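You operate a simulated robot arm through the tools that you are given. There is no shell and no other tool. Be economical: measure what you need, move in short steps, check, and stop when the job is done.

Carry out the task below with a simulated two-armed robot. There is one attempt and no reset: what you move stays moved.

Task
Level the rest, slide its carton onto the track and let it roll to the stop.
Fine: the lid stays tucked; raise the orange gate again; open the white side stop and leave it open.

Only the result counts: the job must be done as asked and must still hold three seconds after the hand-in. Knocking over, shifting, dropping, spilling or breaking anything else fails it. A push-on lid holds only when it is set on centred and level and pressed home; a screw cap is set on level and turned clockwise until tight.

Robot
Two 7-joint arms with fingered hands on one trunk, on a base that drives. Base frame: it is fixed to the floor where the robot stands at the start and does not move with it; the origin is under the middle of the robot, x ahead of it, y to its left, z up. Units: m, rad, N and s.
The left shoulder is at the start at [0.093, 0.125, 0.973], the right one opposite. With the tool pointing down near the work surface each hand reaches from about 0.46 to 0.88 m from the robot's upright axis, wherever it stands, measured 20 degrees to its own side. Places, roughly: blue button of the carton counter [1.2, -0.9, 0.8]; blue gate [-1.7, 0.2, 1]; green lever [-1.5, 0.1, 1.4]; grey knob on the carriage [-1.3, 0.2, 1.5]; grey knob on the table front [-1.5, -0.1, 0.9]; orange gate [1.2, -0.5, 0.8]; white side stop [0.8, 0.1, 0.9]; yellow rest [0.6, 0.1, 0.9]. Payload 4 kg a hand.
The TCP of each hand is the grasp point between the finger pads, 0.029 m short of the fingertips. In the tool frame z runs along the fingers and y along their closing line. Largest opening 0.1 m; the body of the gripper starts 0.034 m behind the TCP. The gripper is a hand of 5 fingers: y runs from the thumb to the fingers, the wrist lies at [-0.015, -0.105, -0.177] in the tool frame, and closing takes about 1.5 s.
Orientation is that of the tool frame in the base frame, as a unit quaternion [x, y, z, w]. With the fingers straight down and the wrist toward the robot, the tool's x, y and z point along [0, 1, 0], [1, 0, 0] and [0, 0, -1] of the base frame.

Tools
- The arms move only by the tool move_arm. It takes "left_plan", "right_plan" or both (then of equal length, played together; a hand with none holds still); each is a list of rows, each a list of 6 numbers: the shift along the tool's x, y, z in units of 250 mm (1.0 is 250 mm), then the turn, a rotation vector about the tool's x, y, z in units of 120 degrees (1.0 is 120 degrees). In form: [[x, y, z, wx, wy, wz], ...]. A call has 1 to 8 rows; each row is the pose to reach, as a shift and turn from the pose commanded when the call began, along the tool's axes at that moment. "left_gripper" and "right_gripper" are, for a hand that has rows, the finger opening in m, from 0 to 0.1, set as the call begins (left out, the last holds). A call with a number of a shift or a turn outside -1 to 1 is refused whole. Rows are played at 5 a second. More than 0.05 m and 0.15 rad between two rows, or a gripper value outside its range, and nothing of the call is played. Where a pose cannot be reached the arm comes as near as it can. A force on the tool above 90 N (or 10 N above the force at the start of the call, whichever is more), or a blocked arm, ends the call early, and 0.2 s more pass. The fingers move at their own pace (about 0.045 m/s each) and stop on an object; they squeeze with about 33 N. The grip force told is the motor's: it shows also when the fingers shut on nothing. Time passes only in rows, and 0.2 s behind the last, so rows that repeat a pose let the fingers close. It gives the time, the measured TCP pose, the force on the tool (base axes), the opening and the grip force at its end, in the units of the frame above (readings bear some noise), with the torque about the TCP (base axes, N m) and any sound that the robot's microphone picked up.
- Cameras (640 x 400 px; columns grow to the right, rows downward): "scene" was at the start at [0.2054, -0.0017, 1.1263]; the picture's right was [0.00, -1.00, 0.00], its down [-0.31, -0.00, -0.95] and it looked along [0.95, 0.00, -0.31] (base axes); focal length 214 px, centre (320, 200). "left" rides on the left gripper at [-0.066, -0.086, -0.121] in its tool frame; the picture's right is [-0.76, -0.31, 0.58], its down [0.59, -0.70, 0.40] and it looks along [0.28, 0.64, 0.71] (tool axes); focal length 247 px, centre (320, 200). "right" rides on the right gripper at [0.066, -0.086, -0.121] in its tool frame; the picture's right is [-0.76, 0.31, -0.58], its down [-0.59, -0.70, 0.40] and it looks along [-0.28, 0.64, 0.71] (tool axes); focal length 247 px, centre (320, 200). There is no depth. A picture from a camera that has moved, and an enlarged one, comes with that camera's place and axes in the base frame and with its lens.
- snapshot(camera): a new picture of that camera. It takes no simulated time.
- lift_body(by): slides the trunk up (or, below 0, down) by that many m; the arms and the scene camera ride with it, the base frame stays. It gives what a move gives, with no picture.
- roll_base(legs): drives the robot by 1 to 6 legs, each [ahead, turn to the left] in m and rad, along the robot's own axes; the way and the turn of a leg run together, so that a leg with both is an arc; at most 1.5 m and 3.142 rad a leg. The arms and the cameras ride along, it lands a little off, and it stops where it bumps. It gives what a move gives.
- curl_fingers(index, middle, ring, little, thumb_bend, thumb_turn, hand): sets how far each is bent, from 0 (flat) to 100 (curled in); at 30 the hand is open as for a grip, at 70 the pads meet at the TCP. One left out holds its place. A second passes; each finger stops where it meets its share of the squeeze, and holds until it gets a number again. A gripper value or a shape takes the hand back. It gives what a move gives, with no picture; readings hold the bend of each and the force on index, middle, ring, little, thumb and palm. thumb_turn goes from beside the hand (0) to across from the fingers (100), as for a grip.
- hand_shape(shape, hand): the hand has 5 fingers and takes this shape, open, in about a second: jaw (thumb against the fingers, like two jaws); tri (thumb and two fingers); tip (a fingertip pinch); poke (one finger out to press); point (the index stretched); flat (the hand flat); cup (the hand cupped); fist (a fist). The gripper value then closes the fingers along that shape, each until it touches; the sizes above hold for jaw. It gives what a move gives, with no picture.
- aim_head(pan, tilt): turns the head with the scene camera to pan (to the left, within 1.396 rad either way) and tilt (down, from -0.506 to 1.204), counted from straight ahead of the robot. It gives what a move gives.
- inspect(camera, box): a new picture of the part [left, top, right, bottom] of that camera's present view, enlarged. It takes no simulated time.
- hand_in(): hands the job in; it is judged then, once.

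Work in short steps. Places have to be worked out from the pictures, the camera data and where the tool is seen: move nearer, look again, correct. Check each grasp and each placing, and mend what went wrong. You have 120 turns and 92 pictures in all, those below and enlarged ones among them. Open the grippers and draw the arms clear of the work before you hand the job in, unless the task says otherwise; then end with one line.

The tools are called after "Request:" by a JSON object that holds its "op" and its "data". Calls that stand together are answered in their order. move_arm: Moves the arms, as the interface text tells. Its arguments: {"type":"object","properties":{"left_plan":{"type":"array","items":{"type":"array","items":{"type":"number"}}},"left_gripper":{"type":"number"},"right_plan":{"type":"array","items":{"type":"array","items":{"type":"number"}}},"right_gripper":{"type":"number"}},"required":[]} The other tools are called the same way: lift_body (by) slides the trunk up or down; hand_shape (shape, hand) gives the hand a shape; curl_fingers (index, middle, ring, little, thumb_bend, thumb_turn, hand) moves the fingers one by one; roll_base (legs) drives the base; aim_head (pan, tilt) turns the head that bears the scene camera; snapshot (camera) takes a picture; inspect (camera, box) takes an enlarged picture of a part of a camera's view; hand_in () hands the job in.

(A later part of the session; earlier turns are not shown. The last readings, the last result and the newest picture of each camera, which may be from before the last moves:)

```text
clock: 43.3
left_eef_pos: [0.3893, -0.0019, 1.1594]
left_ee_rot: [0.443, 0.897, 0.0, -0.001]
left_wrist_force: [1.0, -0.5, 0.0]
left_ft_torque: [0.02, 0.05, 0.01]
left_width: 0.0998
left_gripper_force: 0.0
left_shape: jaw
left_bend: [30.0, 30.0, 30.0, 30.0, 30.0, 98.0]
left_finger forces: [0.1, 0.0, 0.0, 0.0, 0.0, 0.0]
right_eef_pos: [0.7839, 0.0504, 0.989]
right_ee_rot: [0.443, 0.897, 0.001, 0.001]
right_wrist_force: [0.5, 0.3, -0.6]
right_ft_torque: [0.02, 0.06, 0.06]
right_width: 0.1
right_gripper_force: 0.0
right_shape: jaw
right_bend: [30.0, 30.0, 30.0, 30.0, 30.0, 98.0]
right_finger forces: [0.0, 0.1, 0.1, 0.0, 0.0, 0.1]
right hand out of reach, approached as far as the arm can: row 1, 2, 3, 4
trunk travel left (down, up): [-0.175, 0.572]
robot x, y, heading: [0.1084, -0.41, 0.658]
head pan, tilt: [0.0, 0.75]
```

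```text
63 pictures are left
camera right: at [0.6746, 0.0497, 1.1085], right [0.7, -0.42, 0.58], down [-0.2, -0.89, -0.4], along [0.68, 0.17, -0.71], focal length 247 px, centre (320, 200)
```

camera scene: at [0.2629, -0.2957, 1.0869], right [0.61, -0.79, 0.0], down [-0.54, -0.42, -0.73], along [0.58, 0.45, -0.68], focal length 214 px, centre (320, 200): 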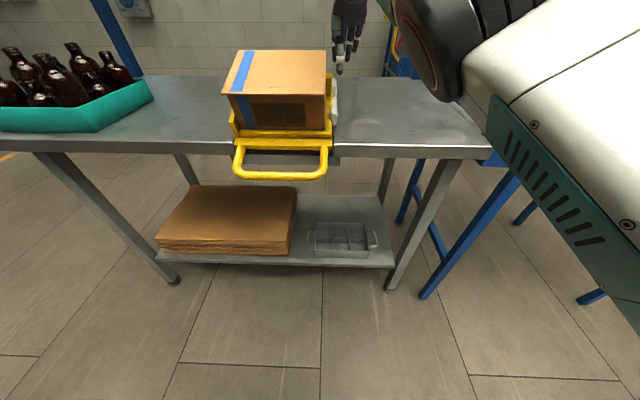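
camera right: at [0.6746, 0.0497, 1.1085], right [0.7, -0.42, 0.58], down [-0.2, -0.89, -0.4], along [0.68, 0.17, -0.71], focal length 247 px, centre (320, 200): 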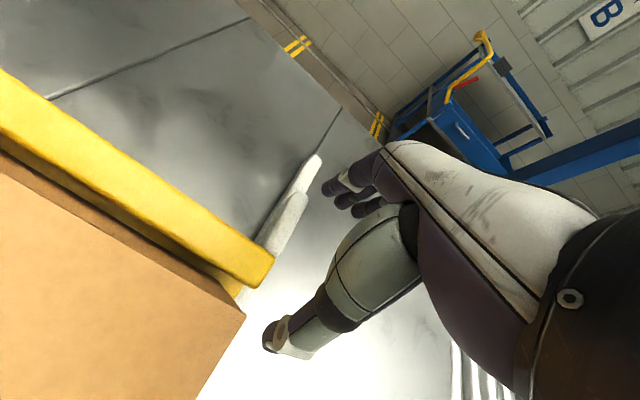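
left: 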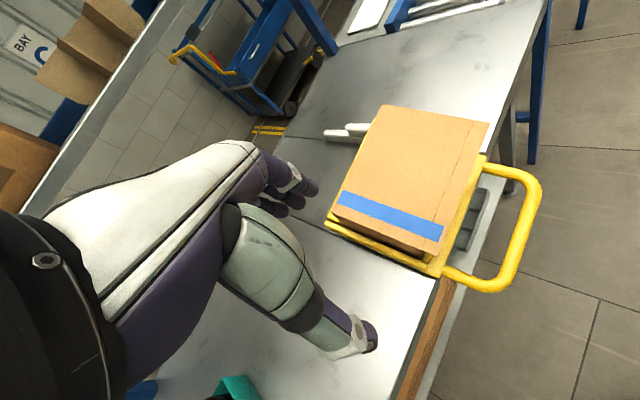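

The hand is at the edge of its reach, so I lift it a little and drive 0.12 m closer.

Request:
{"op": "move_arm", "data": {"right_plan": [[0, -0.1, -0.15, 0, 0, 0], [0, -0.2, -0.3, 0, 0, 0]]}}

Request:
{"op": "roll_base", "data": {"legs": [[0.12, 0]]}}

Request:
{"op": "snapshot", "data": {"camera": "right"}}

Request:
{"op": "snapshot", "data": {"camera": "scene"}}

```text
clock: 43.9
left_eef_pos: [0.3872, -0.0017, 1.1592]
left_ee_rot: [0.443, 0.897, 0.001, 0.002]
left_wrist_force: [-0.6, -0.6, -0.6]
left_ft_torque: [0.0, -0.01, 0.0]
left_width: 0.0998
left_gripper_force: 0.0
left_shape: jaw
left_bend: [30.0, 30.0, 30.0, 30.0, 30.0, 98.0]
left_finger forces: [0.1, 0.0, 0.0, 0.0, 0.1, 0.0]
right_eef_pos: [0.7504, 0.0316, 1.0727]
right_ee_rot: [0.442, 0.897, -0.001, 0.001]
right_wrist_force: [-0.8, 0.2, 0.0]
right_ft_torque: [0.0, -0.07, -0.05]
right_width: 0.0999
right_gripper_force: 0.0
right_shape: jaw
right_bend: [30.0, 30.0, 30.0, 30.0, 30.0, 98.0]
right_finger forces: [0.0, 0.0, 0.0, 0.1, 0.0, 0.0]
right hand out of reach, approached as far as the arm can: row 1, 2
trunk travel left (down, up): [-0.175, 0.572]
robot x, y, heading: [0.1094, -0.4184, 0.665]
head pan, tilt: [0.0, 0.75]
```

```text
clock: 45.1
left_eef_pos: [0.4819, 0.0727, 1.1588]
left_ee_rot: [0.442, 0.897, -0.001, 0.0]
left_wrist_force: [0.2, 0.4, 0.0]
left_ft_torque: [-0.01, 0.0, -0.01]
left_width: 0.1
left_gripper_force: 0.1
left_shape: jaw
left_bend: [30.0, 30.0, 30.0, 30.0, 30.0, 98.0]
left_finger forces: [0.0, 0.0, 0.0, 0.0, 0.0, 0.1]
right_eef_pos: [0.8458, 0.1056, 1.0702]
right_ee_rot: [0.442, 0.897, 0.0, 0.0]
right_wrist_force: [-0.2, -0.3, -0.2]
right_ft_torque: [-0.02, 0.02, -0.03]
right_width: 0.0998
right_gripper_force: 0.2
right_shape: jaw
right_bend: [30.0, 30.0, 30.0, 30.0, 30.0, 98.0]
right_finger forces: [0.0, 0.1, 0.1, 0.0, 0.1, 0.0]
trunk travel left (down, up): [-0.175, 0.572]
robot x, y, heading: [0.2003, -0.3396, 0.662]
head pan, tilt: [0.0, 0.75]
```

```text
62 pictures are left
camera right: at [0.7378, 0.1049, 1.1914], right [0.7, -0.41, 0.58], down [-0.2, -0.9, -0.4], along [0.68, 0.16, -0.71], focal length 247 px, centre (320, 200)
```

right: 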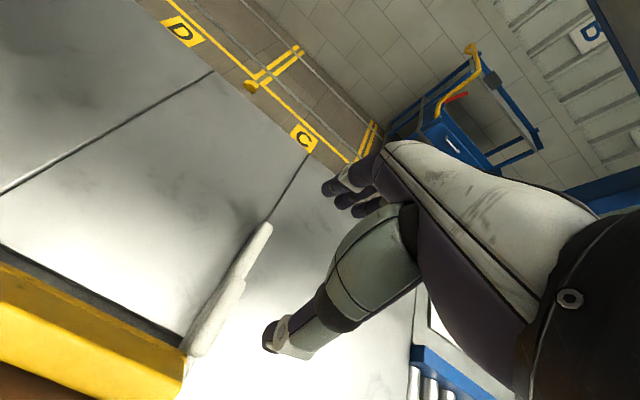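

```text
61 pictures are left
camera scene: at [0.356, -0.2223, 1.0871], right [0.61, -0.79, 0.0], down [-0.54, -0.42, -0.73], along [0.58, 0.45, -0.68], focal length 214 px, centre (320, 200)
```

scene: 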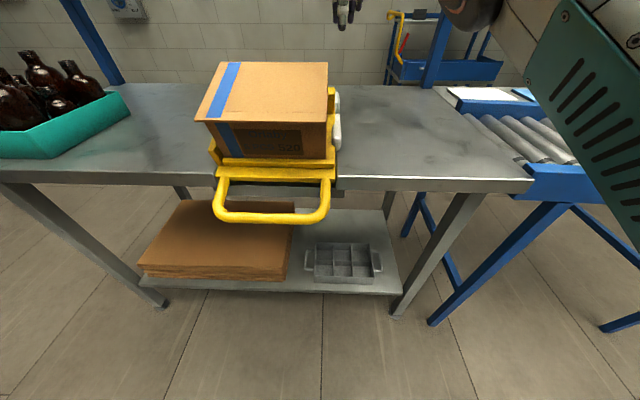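

I zoom to fix the knob position under the hand.

Request:
{"op": "inspect", "data": {"camera": "right", "box": [160, 210, 320, 370]}}

Request:
{"op": "inspect", "data": {"camera": "scene", "box": [280, 60, 380, 200]}}

```text
2.50 times, centred on (240, 290) of right
camera zoom: at [0.7378, 0.1049, 1.1914], right [0.7, -0.41, 0.58], down [-0.2, -0.9, -0.4], along [0.68, 0.16, -0.71], focal length 617 px, centre (520, -25)
```

zoom: 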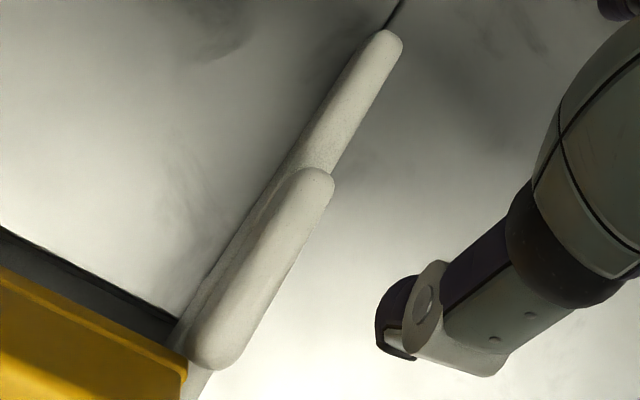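

```text
2.86 times, centred on (330, 130) of scene
camera zoom: at [0.356, -0.2223, 1.0871], right [0.61, -0.79, 0.0], down [-0.54, -0.42, -0.73], along [0.58, 0.45, -0.68], focal length 613 px, centre (291, 400)
```

zoom: 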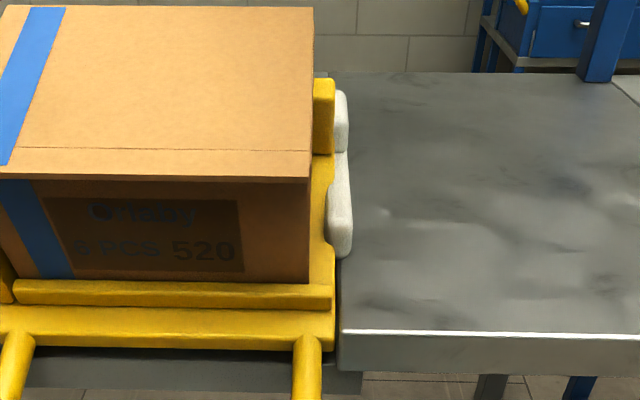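

The knob's top spans 0.70–0.78 m ahead at 0.04 m right. I centre the open hand over it (thumb near, fingers far) and lower.

Request:
{"op": "move_arm", "data": {"right_plan": [[0.03, -0.17, 0, 0, 0, 0], [0.03, -0.17, 0.15, 0, 0, 0], [0.03, -0.17, 0.3, 0, 0, 0], [0.03, -0.17, 0.42, 0, 0, 0]]}}

Request:
{"op": "snapshot", "data": {"camera": "right"}}

Request:
{"op": "inspect", "data": {"camera": "scene", "box": [280, 20, 420, 160]}}

```text
clock: 46.1
left_eef_pos: [0.4829, 0.0736, 1.1581]
left_ee_rot: [0.443, 0.897, -0.001, 0.0]
left_wrist_force: [-0.5, 0.8, -0.2]
left_ft_torque: [-0.08, 0.02, -0.01]
left_width: 0.0995
left_gripper_force: 0.2
left_shape: jaw
left_bend: [30.0, 30.0, 30.0, 30.0, 30.0, 98.0]
left_finger forces: [0.0, 0.0, 0.0, 0.1, 0.0, 0.0]
right_eef_pos: [0.848, 0.1439, 0.9869]
right_ee_rot: [0.442, 0.897, -0.002, -0.001]
right_wrist_force: [0.1, -0.1, 1.0]
right_ft_torque: [-0.05, 0.01, -0.01]
right_width: 0.0998
right_gripper_force: 0.0
right_shape: jaw
right_bend: [30.0, 30.0, 30.0, 30.0, 30.0, 98.0]
right_finger forces: [0.0, 0.0, 0.0, 0.0, 0.0, 0.0]
right hand out of reach, approached as far as the arm can: row 1, 2, 3, 4
trunk travel left (down, up): [-0.175, 0.572]
robot x, y, heading: [0.2072, -0.3403, 0.66]
head pan, tilt: [0.0, 0.75]
```

```text
58 pictures are left
camera right: at [0.7401, 0.1437, 1.1086], right [0.71, -0.41, 0.58], down [-0.2, -0.9, -0.39], along [0.68, 0.16, -0.72], focal length 247 px, centre (320, 200)
```

right: 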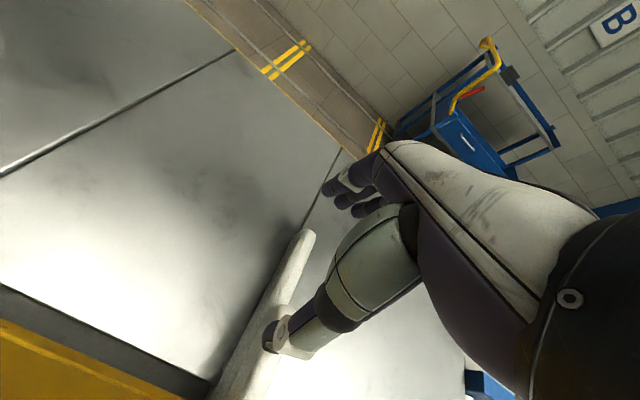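

```text
2.86 times, centred on (350, 90) of scene
camera zoom: at [0.3569, -0.2215, 1.0866], right [0.61, -0.79, 0.0], down [-0.54, -0.42, -0.73], along [0.58, 0.45, -0.68], focal length 613 px, centre (234, 514)
```

zoom: 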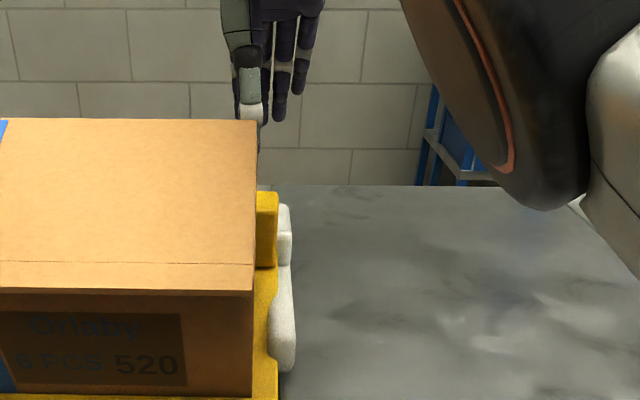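

The arm is cramped so near the midline. I lift it and turn the base 0.3 rad left, which puts the knob to the right hand's own side.

Request:
{"op": "move_arm", "data": {"right_plan": [[0, -0.05, -0.15, 0, 0, 0], [0, -0.1, -0.3, 0, 0, 0], [0, -0.15, -0.45, 0, 0, 0], [0, -0.2, -0.6, 0, 0, 0]]}}

Request:
{"op": "roll_base", "data": {"legs": [[0, 0.32]]}}

```text
clock: 47.1
left_eef_pos: [0.4826, 0.0727, 1.1603]
left_ee_rot: [0.442, 0.897, 0.001, 0.002]
left_wrist_force: [0.2, -0.1, -0.2]
left_ft_torque: [0.03, 0.01, 0.01]
left_width: 0.0995
left_gripper_force: 0.2
left_shape: jaw
left_bend: [30.0, 30.0, 30.0, 30.0, 30.0, 98.0]
left_finger forces: [0.0, 0.0, 0.0, 0.0, 0.0, 0.0]
right_eef_pos: [0.8012, 0.1013, 1.1325]
right_ee_rot: [0.442, 0.897, -0.001, 0.0]
right_wrist_force: [0.9, -0.1, -0.3]
right_ft_torque: [-0.02, 0.05, -0.01]
right_width: 0.0999
right_gripper_force: 0.1
right_shape: jaw
right_bend: [30.0, 30.0, 30.0, 30.0, 30.0, 98.0]
right_finger forces: [0.0, 0.0, 0.1, 0.0, 0.0, 0.0]
right hand out of reach, approached as far as the arm can: row 3, 4
trunk travel left (down, up): [-0.175, 0.572]
robot x, y, heading: [0.2043, -0.3424, 0.659]
head pan, tilt: [0.0, 0.75]
```

```text
clock: 48.6
left_eef_pos: [0.3389, 0.1389, 1.1606]
left_ee_rot: [0.295, 0.956, 0.001, 0.0]
left_wrist_force: [0.0, 0.3, -0.1]
left_ft_torque: [0.03, 0.0, 0.01]
left_width: 0.0998
left_gripper_force: 0.1
left_shape: jaw
left_bend: [30.0, 30.0, 30.0, 30.0, 30.0, 98.0]
left_finger forces: [0.1, 0.1, 0.1, 0.0, 0.0, 0.1]
right_eef_pos: [0.632, 0.267, 1.1319]
right_ee_rot: [0.295, 0.955, -0.002, 0.001]
right_wrist_force: [-0.7, 0.5, -0.1]
right_ft_torque: [-0.01, 0.02, -0.01]
right_width: 0.1001
right_gripper_force: 0.2
right_shape: jaw
right_bend: [30.0, 30.0, 30.0, 30.0, 30.0, 98.0]
right_finger forces: [0.1, 0.0, 0.1, 0.0, 0.1, 0.1]
trunk travel left (down, up): [-0.175, 0.572]
robot x, y, heading: [0.2027, -0.3441, 0.981]
head pan, tilt: [0.0, 0.75]
```

Now I carry the right hand sideways over to the knob at height, turning it back square with the table.

Request:
{"op": "move_arm", "data": {"right_plan": [[-0.12, -0.03, 0, 0, 0, 0.02], [-0.25, -0.06, 0, 0, 0, 0.04], [-0.38, -0.09, 0, 0, 0, 0.06], [-0.51, -0.12, 0, 0, 0, 0.08], [-0.64, -0.15, 0, 0, 0, 0.1], [-0.77, -0.18, 0, 0, 0, 0.12], [-0.9, -0.21, 0, 0, 0, 0.14], [-0.99, -0.235, 0, 0, 0, 0.153]]}}

Request:
{"op": "snapshot", "data": {"camera": "right"}}

```text
clock: 50.4
left_eef_pos: [0.3387, 0.1384, 1.1596]
left_ee_rot: [0.295, 0.956, 0.001, -0.001]
left_wrist_force: [0.2, 0.3, -1.1]
left_ft_torque: [0.01, -0.03, 0.03]
left_width: 0.0996
left_gripper_force: 0.0
left_shape: jaw
left_bend: [30.0, 30.0, 30.0, 30.0, 30.0, 98.0]
left_finger forces: [0.0, 0.1, 0.1, 0.0, 0.0, 0.0]
right_eef_pos: [0.8031, 0.0777, 1.1301]
right_ee_rot: [0.444, 0.896, -0.001, 0.0]
right_wrist_force: [0.6, 0.4, 0.2]
right_ft_torque: [0.0, 0.04, -0.01]
right_width: 0.1001
right_gripper_force: 0.1
right_shape: jaw
right_bend: [30.0, 30.0, 30.0, 30.0, 30.0, 98.0]
right_finger forces: [0.0, 0.0, 0.0, 0.0, 0.1, 0.0]
trunk travel left (down, up): [-0.175, 0.572]
robot x, y, heading: [0.2017, -0.3383, 0.981]
head pan, tilt: [0.0, 0.75]
```

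```text
56 pictures are left
camera right: at [0.6953, 0.0771, 1.251], right [0.7, -0.41, 0.58], down [-0.2, -0.9, -0.4], along [0.68, 0.16, -0.71], focal length 247 px, centre (320, 200)
```

right: 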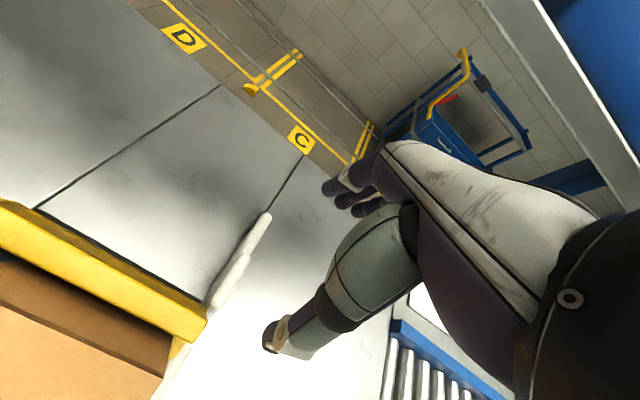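

Re-measured, the knob centre is (0.81, 0.087); the hand needs 1 cm more ahead. I lower over it in steps.

Request:
{"op": "move_arm", "data": {"right_plan": [[0.02, 0.04, 0.13, 0, 0, 0], [0.02, 0.04, 0.26, 0, 0, 0], [0.02, 0.04, 0.39, 0, 0, 0], [0.02, 0.04, 0.52, 0, 0, 0], [0.02, 0.04, 0.62, 0, 0, 0]]}}

Request:
{"op": "snapshot", "data": {"camera": "right"}}

Request:
{"op": "aim_head", "data": {"pan": -0.3, "tilt": 0.6}}

Request:
{"op": "snapshot", "data": {"camera": "scene"}}

```text
clock: 51.6
left_eef_pos: [0.3388, 0.1394, 1.1585]
left_ee_rot: [0.295, 0.956, -0.001, -0.001]
left_wrist_force: [0.1, -1.3, 0.2]
left_ft_torque: [0.02, 0.0, -0.01]
left_width: 0.0996
left_gripper_force: 0.1
left_shape: jaw
left_bend: [30.0, 30.0, 30.0, 30.0, 30.0, 98.0]
left_finger forces: [0.0, 0.0, 0.0, 0.0, 0.0, 0.0]
right_eef_pos: [0.8092, 0.0881, 0.9753]
right_ee_rot: [0.444, 0.896, -0.001, 0.0]
right_wrist_force: [0.6, 0.5, 0.9]
right_ft_torque: [-0.01, -0.01, 0.03]
right_width: 0.0998
right_gripper_force: 0.0
right_shape: jaw
right_bend: [30.0, 30.0, 30.0, 30.0, 30.0, 98.0]
right_finger forces: [0.0, 0.0, 0.0, 0.1, 0.9, 0.1]
trunk travel left (down, up): [-0.175, 0.572]
robot x, y, heading: [0.2067, -0.3396, 0.981]
head pan, tilt: [0.0, 0.75]
```

```text
55 pictures are left
camera right: at [0.7015, 0.0875, 1.0956], right [0.7, -0.42, 0.58], down [-0.2, -0.9, -0.4], along [0.68, 0.16, -0.71], focal length 247 px, centre (320, 200)
```

right: 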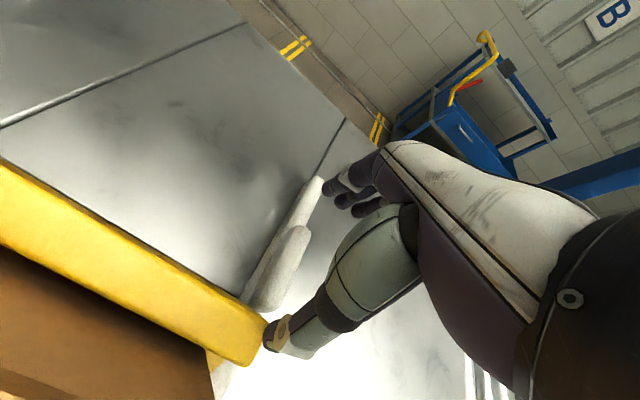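

```text
clock: 52.4
left_eef_pos: [0.3385, 0.1402, 1.1597]
left_ee_rot: [0.295, 0.956, 0.0, -0.001]
left_wrist_force: [0.0, -0.9, 0.7]
left_ft_torque: [-0.01, -0.01, 0.0]
left_width: 0.0997
left_gripper_force: 0.0
left_shape: jaw
left_bend: [30.0, 30.0, 30.0, 30.0, 30.0, 98.0]
left_finger forces: [0.0, 0.1, 0.0, 0.0, 0.1, 0.0]
right_eef_pos: [0.8089, 0.0879, 0.9757]
right_ee_rot: [0.444, 0.896, -0.001, 0.0]
right_wrist_force: [-0.4, 0.9, 0.0]
right_ft_torque: [0.03, -0.02, -0.03]
right_width: 0.0999
right_gripper_force: 0.1
right_shape: jaw
right_bend: [30.0, 30.0, 30.0, 30.0, 30.0, 98.0]
right_finger forces: [0.1, 0.1, 0.0, 0.0, 0.4, 0.0]
trunk travel left (down, up): [-0.175, 0.572]
robot x, y, heading: [0.2007, -0.3396, 0.976]
head pan, tilt: [-0.3, 0.6]
```

```text
54 pictures are left
camera scene: at [0.3327, -0.1934, 1.1], right [0.63, -0.78, 0.0], down [-0.44, -0.36, -0.82], along [0.64, 0.52, -0.57], focal length 214 px, centre (320, 200)
```

scene: 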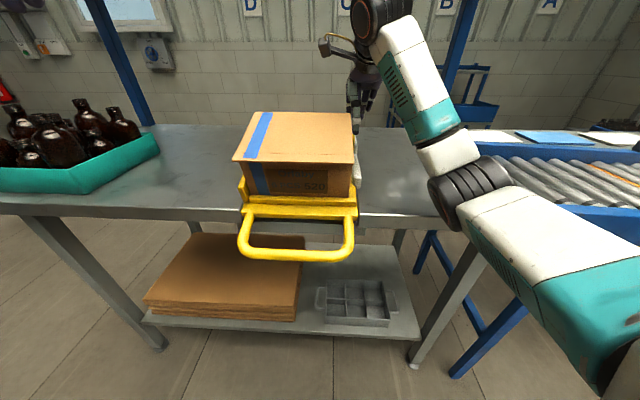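

The thumb reads a light touch, so I zoom in before going further.

Request:
{"op": "inspect", "data": {"camera": "right", "box": [200, 160, 380, 380]}}

Request:
{"op": "inspect", "data": {"camera": "scene", "box": [310, 60, 420, 240]}}

```text
1.82 times, centred on (290, 270) of right
camera zoom: at [0.7014, 0.0878, 1.0957], right [0.7, -0.41, 0.58], down [-0.2, -0.9, -0.4], along [0.68, 0.16, -0.71], focal length 449 px, centre (374, 73)
```

zoom: 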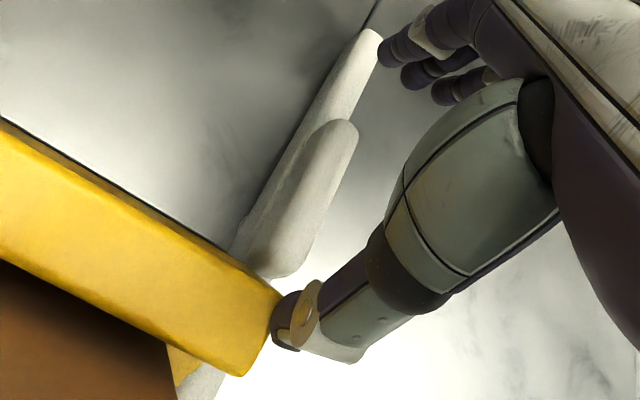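

```text
2.22 times, centred on (365, 150) of scene
camera zoom: at [0.3327, -0.1934, 1.1], right [0.63, -0.78, 0.0], down [-0.44, -0.36, -0.82], along [0.64, 0.52, -0.57], focal length 477 px, centre (220, 311)
```

zoom: 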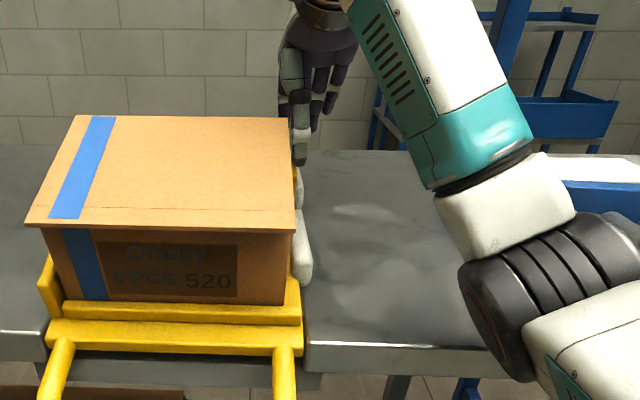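

The thumb rubs the rest's corner block, so a lengthwise grip is poor. Beyond that block both sides of the knob are free, so I lift, yaw the hand 90° and grip across the knob's far half.

Request:
{"op": "move_arm", "data": {"right_plan": [[-0.05, 0.02, -0.1, 0, 0, 0], [-0.05, 0.04, -0.25, 0, 0, -0.07], [-0.04, 0.06, -0.4, 0, 0, -0.14], [-0.03, 0.08, -0.5, 0, 0, -0.21], [-0.02, 0.08, -0.5, 0, 0, -0.28], [-0.01, 0.08, -0.5, 0, 0, -0.35], [0, 0.08, -0.5, 0, 0, -0.42], [0, 0.08, -0.5, 0, 0, -0.49]]}}

Request:
{"op": "move_arm", "data": {"right_plan": [[0, 0, 0, 0, 0, -0.065], [0, 0, 0, 0, 0, -0.13], [0, 0, 0, 0, 0, -0.195], [0, 0, 0, 0, 0, -0.26]]}}

Request:
{"op": "snapshot", "data": {"camera": "right"}}

```text
clock: 54.2
left_eef_pos: [0.3385, 0.1379, 1.1586]
left_ee_rot: [0.295, 0.956, 0.0, 0.0]
left_wrist_force: [0.2, 0.0, 0.0]
left_ft_torque: [0.0, 0.0, 0.0]
left_width: 0.0997
left_gripper_force: 0.0
left_shape: jaw
left_bend: [30.0, 30.0, 30.0, 30.0, 30.0, 98.0]
left_finger forces: [0.0, 0.0, 0.0, 0.0, 0.0, 0.0]
right_eef_pos: [0.8248, 0.1016, 1.1019]
right_ee_rot: [-0.055, 0.998, -0.001, -0.001]
right_wrist_force: [-0.2, 0.0, 0.1]
right_ft_torque: [-0.02, 0.02, 0.03]
right_width: 0.1001
right_gripper_force: 0.1
right_shape: jaw
right_bend: [30.0, 30.0, 30.0, 30.0, 30.0, 98.0]
right_finger forces: [0.1, 0.1, 0.0, 0.0, 0.0, 0.0]
trunk travel left (down, up): [-0.175, 0.572]
robot x, y, heading: [0.1995, -0.3416, 0.985]
head pan, tilt: [-0.3, 0.6]
```

```text
clock: 55.2
left_eef_pos: [0.3385, 0.1405, 1.1586]
left_ee_rot: [0.294, 0.956, -0.001, 0.001]
left_wrist_force: [0.3, -0.1, 0.4]
left_ft_torque: [-0.02, -0.02, -0.03]
left_width: 0.0999
left_gripper_force: 0.1
left_shape: jaw
left_bend: [30.0, 30.0, 30.0, 30.0, 30.0, 98.0]
left_finger forces: [0.0, 0.1, 0.0, 0.0, 0.1, 0.1]
right_eef_pos: [0.8025, 0.0743, 1.0874]
right_ee_rot: [-0.322, 0.947, -0.001, 0.001]
right_wrist_force: [-0.3, 0.7, -0.2]
right_ft_torque: [-0.04, -0.03, 0.03]
right_width: 0.0999
right_gripper_force: 0.1
right_shape: jaw
right_bend: [30.0, 30.0, 30.0, 30.0, 30.0, 98.0]
right_finger forces: [0.0, 0.1, 0.0, 0.0, 0.0, 0.1]
right hand out of reach, approached as far as the arm can: row 2, 3, 4
trunk travel left (down, up): [-0.175, 0.572]
robot x, y, heading: [0.2023, -0.3436, 0.979]
head pan, tilt: [-0.3, 0.6]
```

```text
51 pictures are left
camera right: at [0.8027, -0.0346, 1.2071], right [0.41, 0.71, 0.58], down [0.9, -0.2, -0.4], along [-0.16, 0.68, -0.71], focal length 247 px, centre (320, 200)
```

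right: 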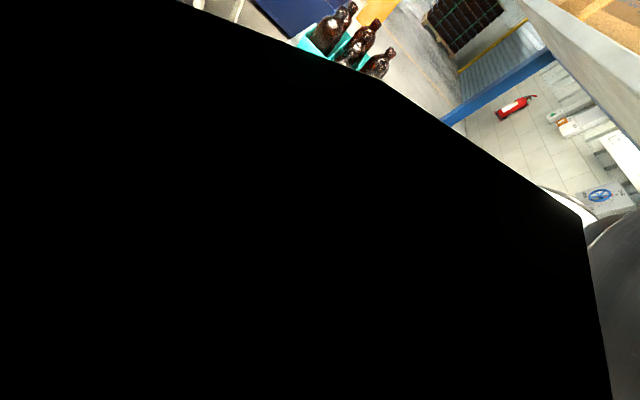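

That yaw is out of reach. The knob does sit exactly between thumb and index in the square pose, so I turn back and repeat it 1 cm further right, clear of the block.

Request:
{"op": "move_arm", "data": {"right_plan": [[0, 0, 0, 0, 0, 0.07], [0, 0, 0, 0, 0, 0.14], [0, 0, 0, 0, 0, 0.21], [0, 0, 0, 0, 0, 0.28], [0, 0, 0, 0, 0, 0.35], [0, 0, 0, 0, 0, 0.42], [0, 0, 0, 0, 0, 0.49], [0, 0, 0, 0, 0, 0.56]]}}

Request:
{"op": "move_arm", "data": {"right_plan": [[0, 0, 0, 0, 0, 0.06], [0, 0, 0, 0, 0, 0.12], [0, 0, 0, 0, 0, 0.15]]}}

```text
clock: 57.0
left_eef_pos: [0.3382, 0.1397, 1.1595]
left_ee_rot: [0.295, 0.956, 0.0, -0.001]
left_wrist_force: [-0.5, -0.1, -0.4]
left_ft_torque: [-0.04, 0.02, -0.02]
left_width: 0.0997
left_gripper_force: 0.1
left_shape: jaw
left_bend: [30.0, 30.0, 30.0, 30.0, 30.0, 98.0]
left_finger forces: [0.1, 0.0, 0.0, 0.0, 0.1, 0.0]
right_eef_pos: [0.8042, 0.0727, 1.0864]
right_ee_rot: [0.259, 0.966, 0.0, 0.0]
right_wrist_force: [-0.1, 0.3, 0.4]
right_ft_torque: [0.03, -0.02, 0.0]
right_width: 0.1
right_gripper_force: 0.0
right_shape: jaw
right_bend: [30.0, 30.0, 30.0, 30.0, 30.0, 98.0]
right_finger forces: [0.0, 0.0, 0.0, 0.0, 0.0, 0.0]
trunk travel left (down, up): [-0.175, 0.572]
robot x, y, heading: [0.2045, -0.343, 0.98]
head pan, tilt: [-0.3, 0.6]
```

```text
clock: 57.8
left_eef_pos: [0.3394, 0.1383, 1.1591]
left_ee_rot: [0.295, 0.956, -0.001, -0.001]
left_wrist_force: [0.2, 0.3, 0.1]
left_ft_torque: [0.03, -0.01, 0.01]
left_width: 0.0998
left_gripper_force: 0.0
left_shape: jaw
left_bend: [30.0, 30.0, 30.0, 30.0, 30.0, 98.0]
left_finger forces: [0.0, 0.0, 0.0, 0.0, 0.1, 0.0]
right_eef_pos: [0.8033, 0.0718, 1.0867]
right_ee_rot: [0.407, 0.914, -0.001, 0.0]
right_wrist_force: [-0.2, 0.3, -0.5]
right_ft_torque: [0.04, 0.02, -0.01]
right_width: 0.0999
right_gripper_force: 0.2
right_shape: jaw
right_bend: [30.0, 30.0, 30.0, 30.0, 30.0, 98.0]
right_finger forces: [0.1, 0.0, 0.0, 0.0, 0.0, 0.0]
trunk travel left (down, up): [-0.175, 0.572]
robot x, y, heading: [0.201, -0.3409, 0.979]
head pan, tilt: [-0.3, 0.6]
```

I lower at (0.818, 0.081), with the thumb now slightly to the right.

Request:
{"op": "move_arm", "data": {"right_plan": [[-0.012, 0.068, 0.12, 0, 0, 0], [-0.012, 0.068, 0.26, 0, 0, 0], [-0.012, 0.068, 0.4, 0, 0, 0], [-0.012, 0.068, 0.5, 0, 0, 0], [-0.012, 0.068, 0.6, 0, 0, 0]]}}

Request:
{"op": "inspect", "data": {"camera": "right", "box": [200, 160, 380, 380]}}

```text
clock: 59.0
left_eef_pos: [0.3255, 0.1307, 1.1676]
left_ee_rot: [0.296, 0.955, 0.007, 0.005]
left_wrist_force: [0.5, 0.3, 1.3]
left_ft_torque: [-0.03, 0.07, -0.03]
left_width: 0.0999
left_gripper_force: 0.1
left_shape: jaw
left_bend: [30.0, 30.0, 30.0, 30.0, 30.0, 98.0]
left_finger forces: [0.0, 0.0, 0.0, 0.0, 0.1, 0.0]
right_eef_pos: [0.8083, 0.073, 0.9529]
right_ee_rot: [0.406, 0.914, 0.008, 0.005]
right_wrist_force: [0.1, -0.3, 1.0]
right_ft_torque: [0.01, 0.01, 0.0]
right_width: 0.0998
right_gripper_force: 0.0
right_shape: jaw
right_bend: [30.0, 30.0, 30.0, 30.0, 30.0, 98.0]
right_finger forces: [0.0, 0.0, 0.1, 0.0, 0.0, 0.0]
trunk travel left (down, up): [-0.175, 0.572]
robot x, y, heading: [0.2012, -0.3431, 0.975]
head pan, tilt: [-0.3, 0.6]
```

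```text
1.82 times, centred on (290, 270) of right
camera zoom: at [0.6985, 0.0633, 1.071], right [0.73, -0.36, 0.58], down [-0.12, -0.9, -0.41], along [0.68, 0.23, -0.7], focal length 449 px, centre (374, 73)
```

zoom: 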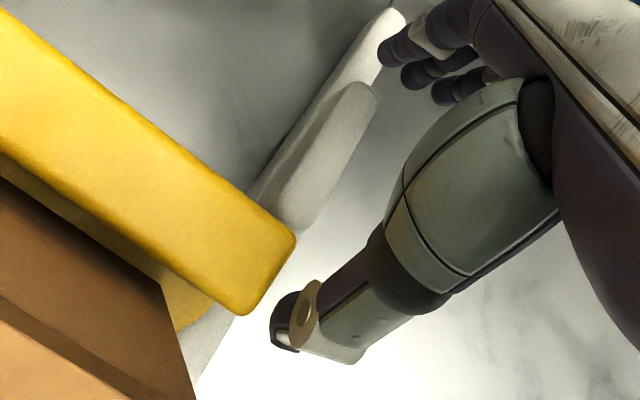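

Both arms read as slightly tilted, as if the right arm leans on something. I check the scene.

Request:
{"op": "snapshot", "data": {"camera": "scene"}}

```text
49 pictures are left
camera scene: at [0.3205, -0.2016, 1.1045], right [0.63, -0.78, 0.0], down [-0.43, -0.35, -0.83], along [0.65, 0.52, -0.55], focal length 214 px, centre (320, 200)
```

scene: 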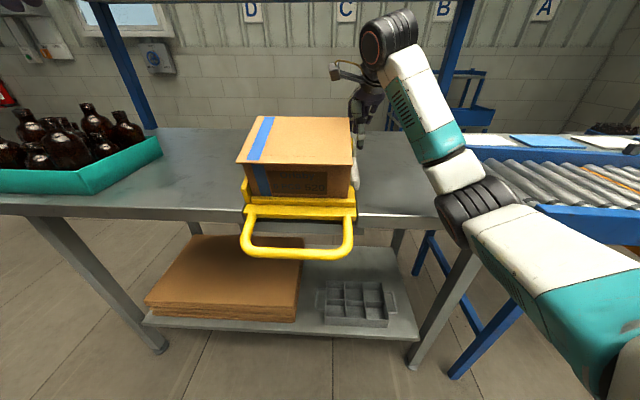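

The right elbow is resting on the table edge. I lift the trunk 0.15 m so the arm comes down more steeply.

Request:
{"op": "lift_body", "data": {"by": 0.15}}

Request:
{"op": "snapshot", "data": {"camera": "scene"}}

```text
clock: 60.7
left_eef_pos: [0.3383, 0.1398, 1.3089]
left_ee_rot: [0.295, 0.956, 0.0, 0.0]
left_wrist_force: [0.2, 0.4, -0.4]
left_ft_torque: [0.02, 0.01, -0.01]
left_width: 0.0997
left_gripper_force: 0.2
left_shape: jaw
left_bend: [30.0, 30.0, 30.0, 30.0, 30.0, 98.0]
left_finger forces: [0.0, 0.0, 0.0, 0.0, 0.0, 0.0]
right_eef_pos: [0.8193, 0.0816, 1.0841]
right_ee_rot: [0.406, 0.914, -0.002, 0.0]
right_wrist_force: [0.2, 0.6, -0.8]
right_ft_torque: [0.01, -0.01, 0.0]
right_width: 0.0999
right_gripper_force: 0.1
right_shape: jaw
right_bend: [30.0, 30.0, 30.0, 30.0, 30.0, 98.0]
right_finger forces: [0.0, 0.0, 0.1, 0.0, 0.1, 0.0]
trunk travel left (down, up): [-0.325, 0.422]
robot x, y, heading: [0.2012, -0.3418, 0.977]
head pan, tilt: [-0.3, 0.6]
```

```text
48 pictures are left
camera scene: at [0.3053, -0.2343, 1.2549], right [0.63, -0.78, 0.0], down [-0.44, -0.36, -0.82], along [0.64, 0.52, -0.57], focal length 214 px, centre (320, 200)
```

scene: 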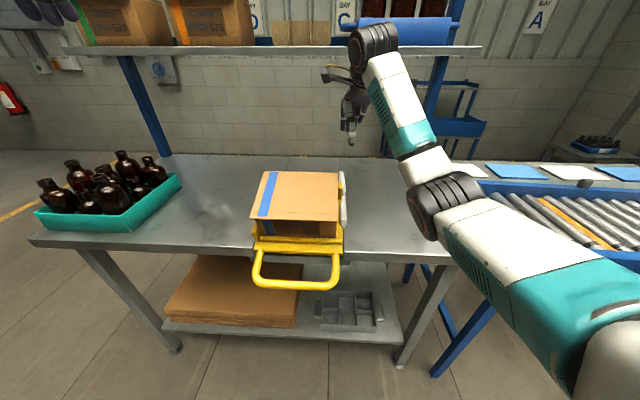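

Now I lower the hand onto the knob again from the higher shoulder.

Request:
{"op": "move_arm", "data": {"right_plan": [[0, 0, 0.12, 0, 0, 0], [0, 0, 0.26, 0, 0, 0], [0, 0, 0.4, 0, 0, 0], [0, 0, 0.5, 0, 0, 0], [0, 0, 0.6, 0, 0, 0]]}}

Request:
{"op": "inspect", "data": {"camera": "right", "box": [200, 160, 380, 380]}}

Request:
{"op": "inspect", "data": {"camera": "scene", "box": [300, 100, 440, 260]}}

```text
clock: 61.9
left_eef_pos: [0.3392, 0.1382, 1.309]
left_ee_rot: [0.295, 0.956, 0.0, -0.001]
left_wrist_force: [-0.8, -0.1, 0.0]
left_ft_torque: [0.01, -0.03, -0.01]
left_width: 0.1002
left_gripper_force: 0.0
left_shape: jaw
left_bend: [30.0, 30.0, 30.0, 30.0, 30.0, 98.0]
left_finger forces: [0.0, 0.0, 0.1, 0.0, 0.1, 0.1]
right_eef_pos: [0.8182, 0.0804, 0.9353]
right_ee_rot: [0.406, 0.914, -0.001, 0.0]
right_wrist_force: [0.1, 0.5, 0.8]
right_ft_torque: [0.01, 0.04, 0.01]
right_width: 0.0996
right_gripper_force: 0.1
right_shape: jaw
right_bend: [30.0, 30.0, 30.0, 30.0, 30.0, 98.0]
right_finger forces: [0.0, 0.0, 0.0, 0.0, 0.0, 0.0]
trunk travel left (down, up): [-0.325, 0.422]
robot x, y, heading: [0.2016, -0.3427, 0.975]
head pan, tilt: [-0.3, 0.6]
```

```text
1.82 times, centred on (290, 270) of right
camera zoom: at [0.7104, 0.0713, 1.0561], right [0.74, -0.35, 0.58], down [-0.13, -0.91, -0.4], along [0.67, 0.22, -0.71], focal length 449 px, centre (374, 73)
```

zoom: 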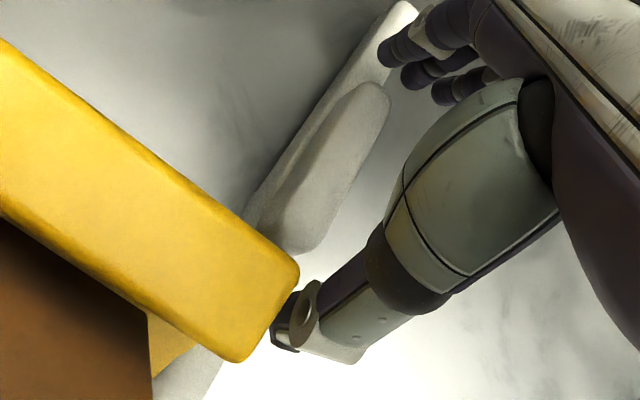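

```text
2.50 times, centred on (370, 180) of scene
camera zoom: at [0.3053, -0.2346, 1.2551], right [0.63, -0.78, 0.0], down [-0.44, -0.36, -0.82], along [0.64, 0.52, -0.57], focal length 536 px, centre (195, 250)
```

zoom: 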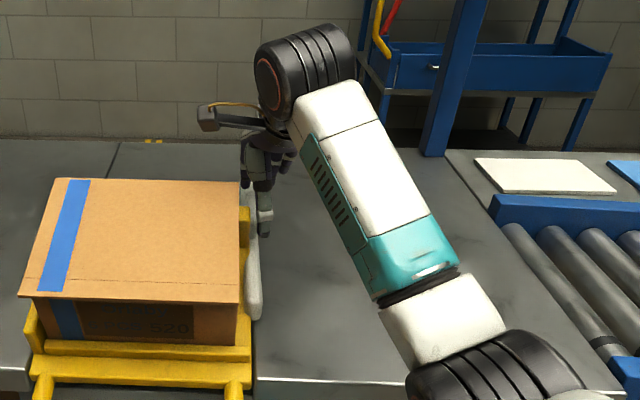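

Nothing touches now; the knob lies between thumb and index. I lower 1 cm more and close.

Request:
{"op": "move_arm", "data": {"right_plan": [[0, 0, 0.04, 0, 0, 0], [0, 0, 0.04, 0, 0, 0], [0, 0, 0.04, 0, 0, 0], [0, 0, 0.04, 0, 0, 0], [0, 0, 0.04, 0, 0, 0], [0, 0, 0.04, 0, 0, 0], [0, 0, 0.04, 0, 0, 0]], "right_gripper": 0}}

Request:
{"op": "inspect", "data": {"camera": "right", "box": [200, 160, 380, 380]}}

```text
clock: 63.5
left_eef_pos: [0.3412, 0.1391, 1.31]
left_ee_rot: [0.295, 0.955, 0.0, -0.001]
left_wrist_force: [0.9, -0.3, 0.9]
left_ft_torque: [-0.01, 0.01, -0.01]
left_width: 0.0999
left_gripper_force: 0.1
left_shape: jaw
left_bend: [30.0, 30.0, 30.0, 30.0, 30.0, 98.0]
left_finger forces: [0.0, 0.1, 0.0, 0.0, 0.1, 0.0]
right_eef_pos: [0.8214, 0.0831, 0.9286]
right_ee_rot: [0.408, 0.913, 0.002, 0.001]
right_wrist_force: [26.4, 8.9, 14.2]
right_ft_torque: [0.49, -0.58, -0.18]
right_width: 0.0278
right_gripper_force: 33.1
right_shape: jaw
right_bend: [35.0, 76.0, 73.0, 57.0, 81.0, 100.0]
right_finger forces: [35.6, 0.2, 0.0, 0.0, 18.6, 0.1]
trunk travel left (down, up): [-0.325, 0.422]
robot x, y, heading: [0.2026, -0.3394, 0.98]
head pan, tilt: [-0.3, 0.6]
```

```text
1.82 times, centred on (290, 270) of right
camera zoom: at [0.7129, 0.0713, 1.0477], right [0.73, -0.36, 0.58], down [-0.13, -0.91, -0.4], along [0.67, 0.22, -0.71], focal length 449 px, centre (374, 73)
```

zoom: 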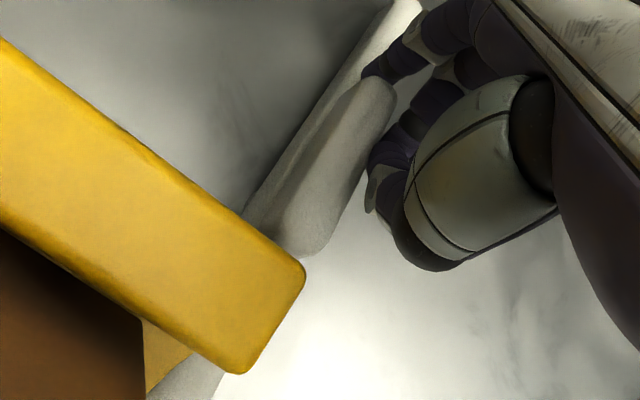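

The thumb slid past on the right, and the index pressing the knob toward me (35 N) did not move it, so it doesn't open that way. The bar's near end is free, so I open, lift out, and will push that end away from me with closed fingers.

Request:
{"op": "move_arm", "data": {"right_plan": [[0, 0.02, 0, 0, 0, 0], [0, 0.02, 0, 0, 0, 0], [0, 0.02, 0, 0, 0, 0], [0, 0.02, -0.1, 0, 0, 0], [0, 0.02, -0.25, 0, 0, 0], [0, 0.02, -0.42, 0, 0, 0], [0, 0.02, -0.6, 0, 0, 0], [0, 0.02, -0.7, 0, 0, 0]], "right_gripper": 0.1}}

Request:
{"op": "move_arm", "data": {"right_plan": [[0, -0.15, 0, 0, 0, 0], [0, -0.3, 0, 0, 0, 0], [0, -0.45, 0, 0, 0, 0.01], [0.03, -0.6, 0, 0, 0, 0.02], [0.05, -0.75, 0, 0, 0, 0.03], [0.083, -0.888, 0, 0, 0, 0.039], [0.083, -0.888, 0, 0, 0, 0.039]], "right_gripper": 0}}

Request:
{"op": "snapshot", "data": {"camera": "scene"}}

Request:
{"op": "snapshot", "data": {"camera": "right"}}

```text
clock: 65.3
left_eef_pos: [0.3395, 0.1382, 1.3095]
left_ee_rot: [0.295, 0.956, -0.001, 0.0]
left_wrist_force: [-0.6, 0.0, 0.0]
left_ft_torque: [0.01, 0.01, -0.02]
left_width: 0.0996
left_gripper_force: 0.0
left_shape: jaw
left_bend: [30.0, 30.0, 30.0, 30.0, 30.0, 98.0]
left_finger forces: [0.1, 0.0, 0.0, 0.1, 0.1, 0.0]
right_eef_pos: [0.8214, 0.0856, 1.1001]
right_ee_rot: [0.406, 0.914, -0.001, 0.001]
right_wrist_force: [0.0, -0.5, -0.2]
right_ft_torque: [0.0, 0.02, 0.03]
right_width: 0.0998
right_gripper_force: 0.0
right_shape: jaw
right_bend: [30.0, 30.0, 30.0, 30.0, 30.0, 98.0]
right_finger forces: [0.1, 0.1, 0.1, 0.1, 0.0, 0.1]
trunk travel left (down, up): [-0.325, 0.422]
robot x, y, heading: [0.2047, -0.3395, 0.983]
head pan, tilt: [-0.3, 0.6]
```

```text
clock: 66.9
left_eef_pos: [0.339, 0.1385, 1.3086]
left_ee_rot: [0.295, 0.955, 0.0, 0.0]
left_wrist_force: [-0.4, -0.2, -0.8]
left_ft_torque: [0.03, 0.0, -0.03]
left_width: 0.0997
left_gripper_force: 0.2
left_shape: jaw
left_bend: [30.0, 30.0, 30.0, 30.0, 30.0, 98.0]
left_finger forces: [0.1, 0.0, 0.0, 0.0, 0.1, 0.1]
right_eef_pos: [0.6448, -0.048, 1.0996]
right_ee_rot: [0.443, 0.896, -0.001, 0.0]
right_wrist_force: [0.2, -0.3, -0.6]
right_ft_torque: [0.01, -0.02, 0.02]
right_width: 0.0
right_gripper_force: 33.3
right_shape: jaw
right_bend: [70.0, 70.0, 70.0, 70.0, 70.0, 100.0]
right_finger forces: [0.1, 0.0, 0.0, 0.0, 0.0, 0.0]
trunk travel left (down, up): [-0.325, 0.422]
robot x, y, heading: [0.2073, -0.3401, 0.981]
head pan, tilt: [-0.3, 0.6]
```

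```text
44 pictures are left
camera scene: at [0.3053, -0.2346, 1.255], right [0.63, -0.78, 0.0], down [-0.44, -0.36, -0.82], along [0.64, 0.52, -0.57], focal length 214 px, centre (320, 200)
```

scene: 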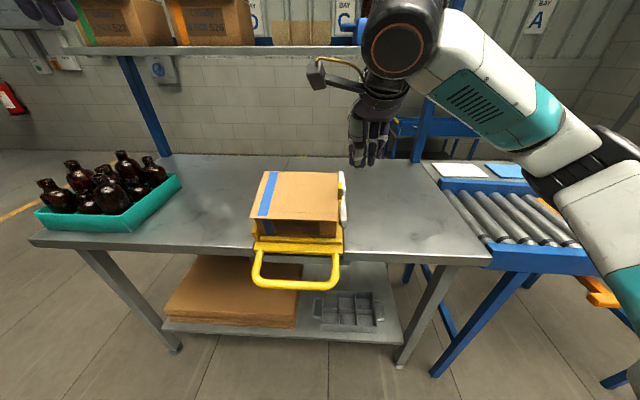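

```text
43 pictures are left
camera right: at [0.5363, -0.0495, 1.2206], right [0.7, -0.41, 0.58], down [-0.2, -0.9, -0.4], along [0.68, 0.16, -0.71], focal length 247 px, centre (320, 200)
```

right: 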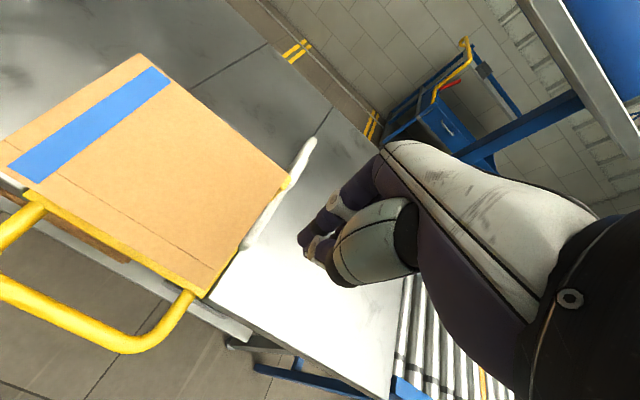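

The closed fingers hover about 6 cm in front of the bar's near end and just right of the carton. I lower them to bar height.

Request:
{"op": "move_arm", "data": {"right_plan": [[0, -0.02, 0.14, 0, 0, 0], [0, -0.02, 0.28, 0, 0, 0], [0, -0.02, 0.42, 0, 0, 0], [0, -0.02, 0.56, 0, 0, 0], [0, -0.02, 0.68, 0, 0, 0], [0, -0.02, 0.77, 0, 0, 0]]}}

Request:
{"op": "inspect", "data": {"camera": "scene", "box": [270, 150, 430, 290]}}

Request:
{"op": "snapshot", "data": {"camera": "right"}}

```text
clock: 68.3
left_eef_pos: [0.3387, 0.1385, 1.3092]
left_ee_rot: [0.295, 0.955, 0.0, 0.0]
left_wrist_force: [-0.2, -0.4, 0.2]
left_ft_torque: [0.0, -0.02, 0.0]
left_width: 0.0998
left_gripper_force: 0.1
left_shape: jaw
left_bend: [30.0, 30.0, 30.0, 30.0, 30.0, 98.0]
left_finger forces: [0.0, 0.0, 0.1, 0.1, 0.0, 0.0]
right_eef_pos: [0.6392, -0.0526, 0.9085]
right_ee_rot: [0.443, 0.897, -0.002, 0.0]
right_wrist_force: [-0.4, -0.2, 0.6]
right_ft_torque: [0.0, 0.02, 0.0]
right_width: 0.0
right_gripper_force: 33.3
right_shape: jaw
right_bend: [70.0, 70.0, 70.0, 70.0, 70.0, 100.0]
right_finger forces: [0.0, 0.0, 0.0, 0.1, 0.0, 0.0]
trunk travel left (down, up): [-0.325, 0.422]
robot x, y, heading: [0.201, -0.3404, 0.982]
head pan, tilt: [-0.3, 0.6]
```

```text
2.86 times, centred on (350, 220) of scene
camera zoom: at [0.3052, -0.2347, 1.2551], right [0.63, -0.78, 0.0], down [-0.44, -0.36, -0.82], along [0.64, 0.52, -0.57], focal length 613 px, centre (234, 143)
```

zoom: 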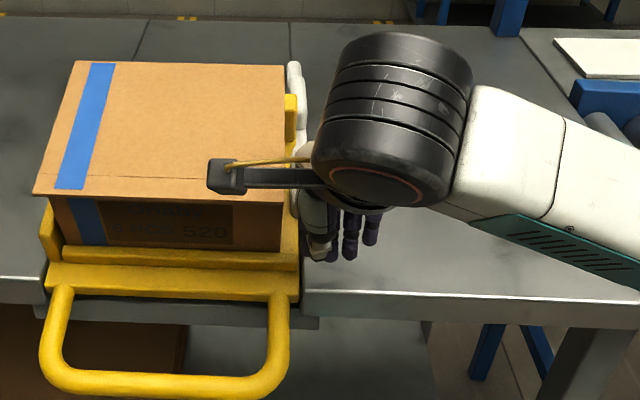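

```text
41 pictures are left
camera right: at [0.5308, -0.0535, 1.0284], right [0.7, -0.41, 0.58], down [-0.2, -0.9, -0.4], along [0.68, 0.16, -0.71], focal length 247 px, centre (320, 200)
```

right: 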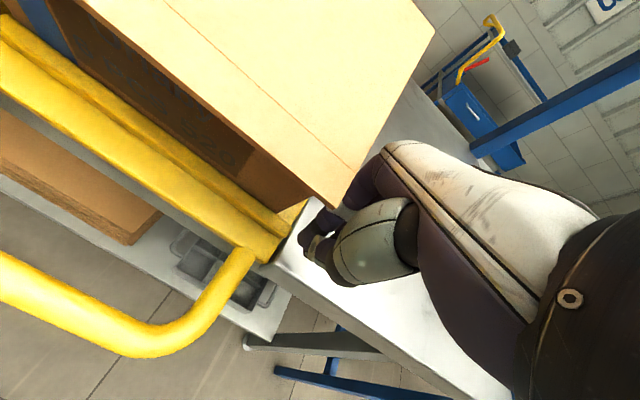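

The wrist camera clears the lid. I drop 1 cm and push the bar end away from me, watching force.

Request:
{"op": "move_arm", "data": {"right_plan": [[0, 0, 0.04, 0, 0, 0], [0, 0.1, 0.04, 0, 0, 0], [0, 0.18, 0.04, 0, 0, 0], [0, 0.24, 0.04, 0, 0, 0], [0, 0.3, 0.04, 0, 0, 0], [0, 0.36, 0.04, 0, 0, 0]]}}

Request:
{"op": "inspect", "data": {"camera": "scene", "box": [270, 130, 430, 270]}}

```text
clock: 69.7
left_eef_pos: [0.3306, 0.133, 1.3127]
left_ee_rot: [0.295, 0.955, 0.003, 0.003]
left_wrist_force: [-0.3, -1.0, -0.1]
left_ft_torque: [0.02, -0.03, -0.04]
left_width: 0.0996
left_gripper_force: 0.0
left_shape: jaw
left_bend: [30.0, 30.0, 30.0, 30.0, 30.0, 98.0]
left_finger forces: [0.0, 0.1, 0.0, 0.0, 0.0, 0.1]
right_eef_pos: [0.7002, -0.0032, 0.9018]
right_ee_rot: [0.437, 0.899, -0.006, -0.002]
right_wrist_force: [-57.1, -46.8, 9.4]
right_ft_torque: [-0.9, 0.94, -0.27]
right_width: 0.0
right_gripper_force: 33.2
right_shape: jaw
right_bend: [73.0, 70.0, 70.0, 70.0, 70.0, 100.0]
right_finger forces: [46.0, 23.9, 0.0, 0.0, 45.3, 0.0]
trunk travel left (down, up): [-0.325, 0.422]
robot x, y, heading: [0.2005, -0.3438, 0.978]
head pan, tilt: [-0.3, 0.6]
```

```text
2.86 times, centred on (350, 200) of scene
camera zoom: at [0.2979, -0.2408, 1.2564], right [0.63, -0.78, 0.0], down [-0.43, -0.35, -0.83], along [0.65, 0.52, -0.56], focal length 613 px, centre (234, 200)
```

zoom: 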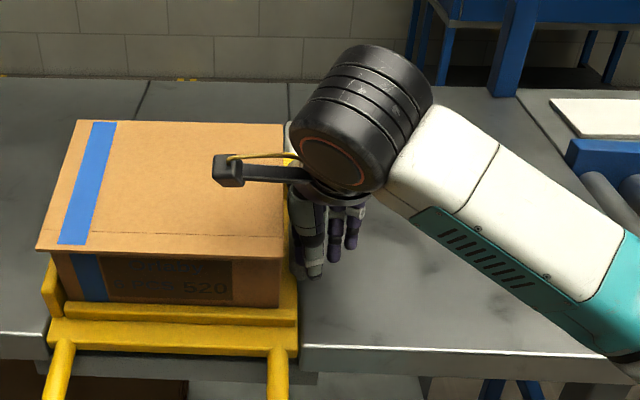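

74 N and no slide, so it isn't a lengthwise slider. I back off, lift and look closely at the stop from its right side for a hinge.

Request:
{"op": "move_arm", "data": {"right_plan": [[0, -0.1, 0, 0, 0, 0], [0, -0.25, -0.05, 0, 0, 0], [0, -0.25, -0.2, 0, 0, 0], [-0.15, -0.2, -0.32, 0, 0, 0], [-0.3, -0.1, -0.44, 0, 0, 0], [-0.45, 0, -0.5, 0, 0, 0], [-0.6, 0.1, -0.5, 0, 0, 0], [-0.75, 0.2, -0.5, 0, 0, 0]], "right_gripper": 0.1}}

Request:
{"op": "snapshot", "data": {"camera": "right"}}

Request:
{"op": "inspect", "data": {"camera": "scene", "box": [300, 150, 380, 260]}}

```text
refused: row 5 steps farther than a row can; nothing moved
```

```text
39 pictures are left
camera right: at [0.5922, -0.0043, 1.0218], right [0.71, -0.4, 0.57], down [-0.19, -0.9, -0.39], along [0.67, 0.17, -0.72], focal length 247 px, centre (320, 200)
```

right: 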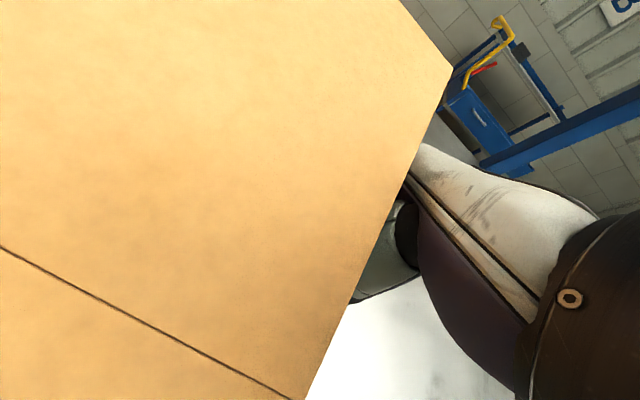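

```text
3.64 times, centred on (340, 205) of scene
camera zoom: at [0.2979, -0.2408, 1.2564], right [0.63, -0.78, 0.0], down [-0.43, -0.35, -0.83], along [0.65, 0.52, -0.56], focal length 780 px, centre (247, 182)
```

zoom: 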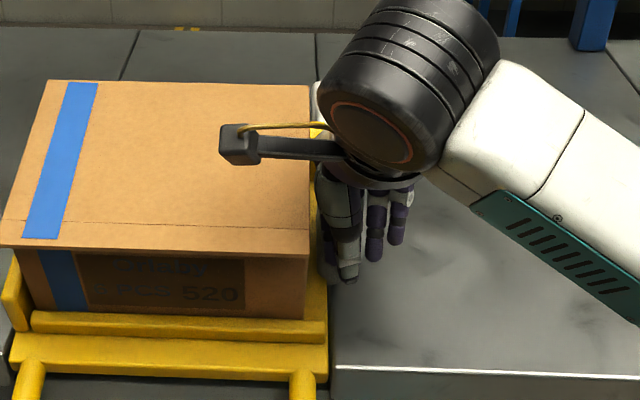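

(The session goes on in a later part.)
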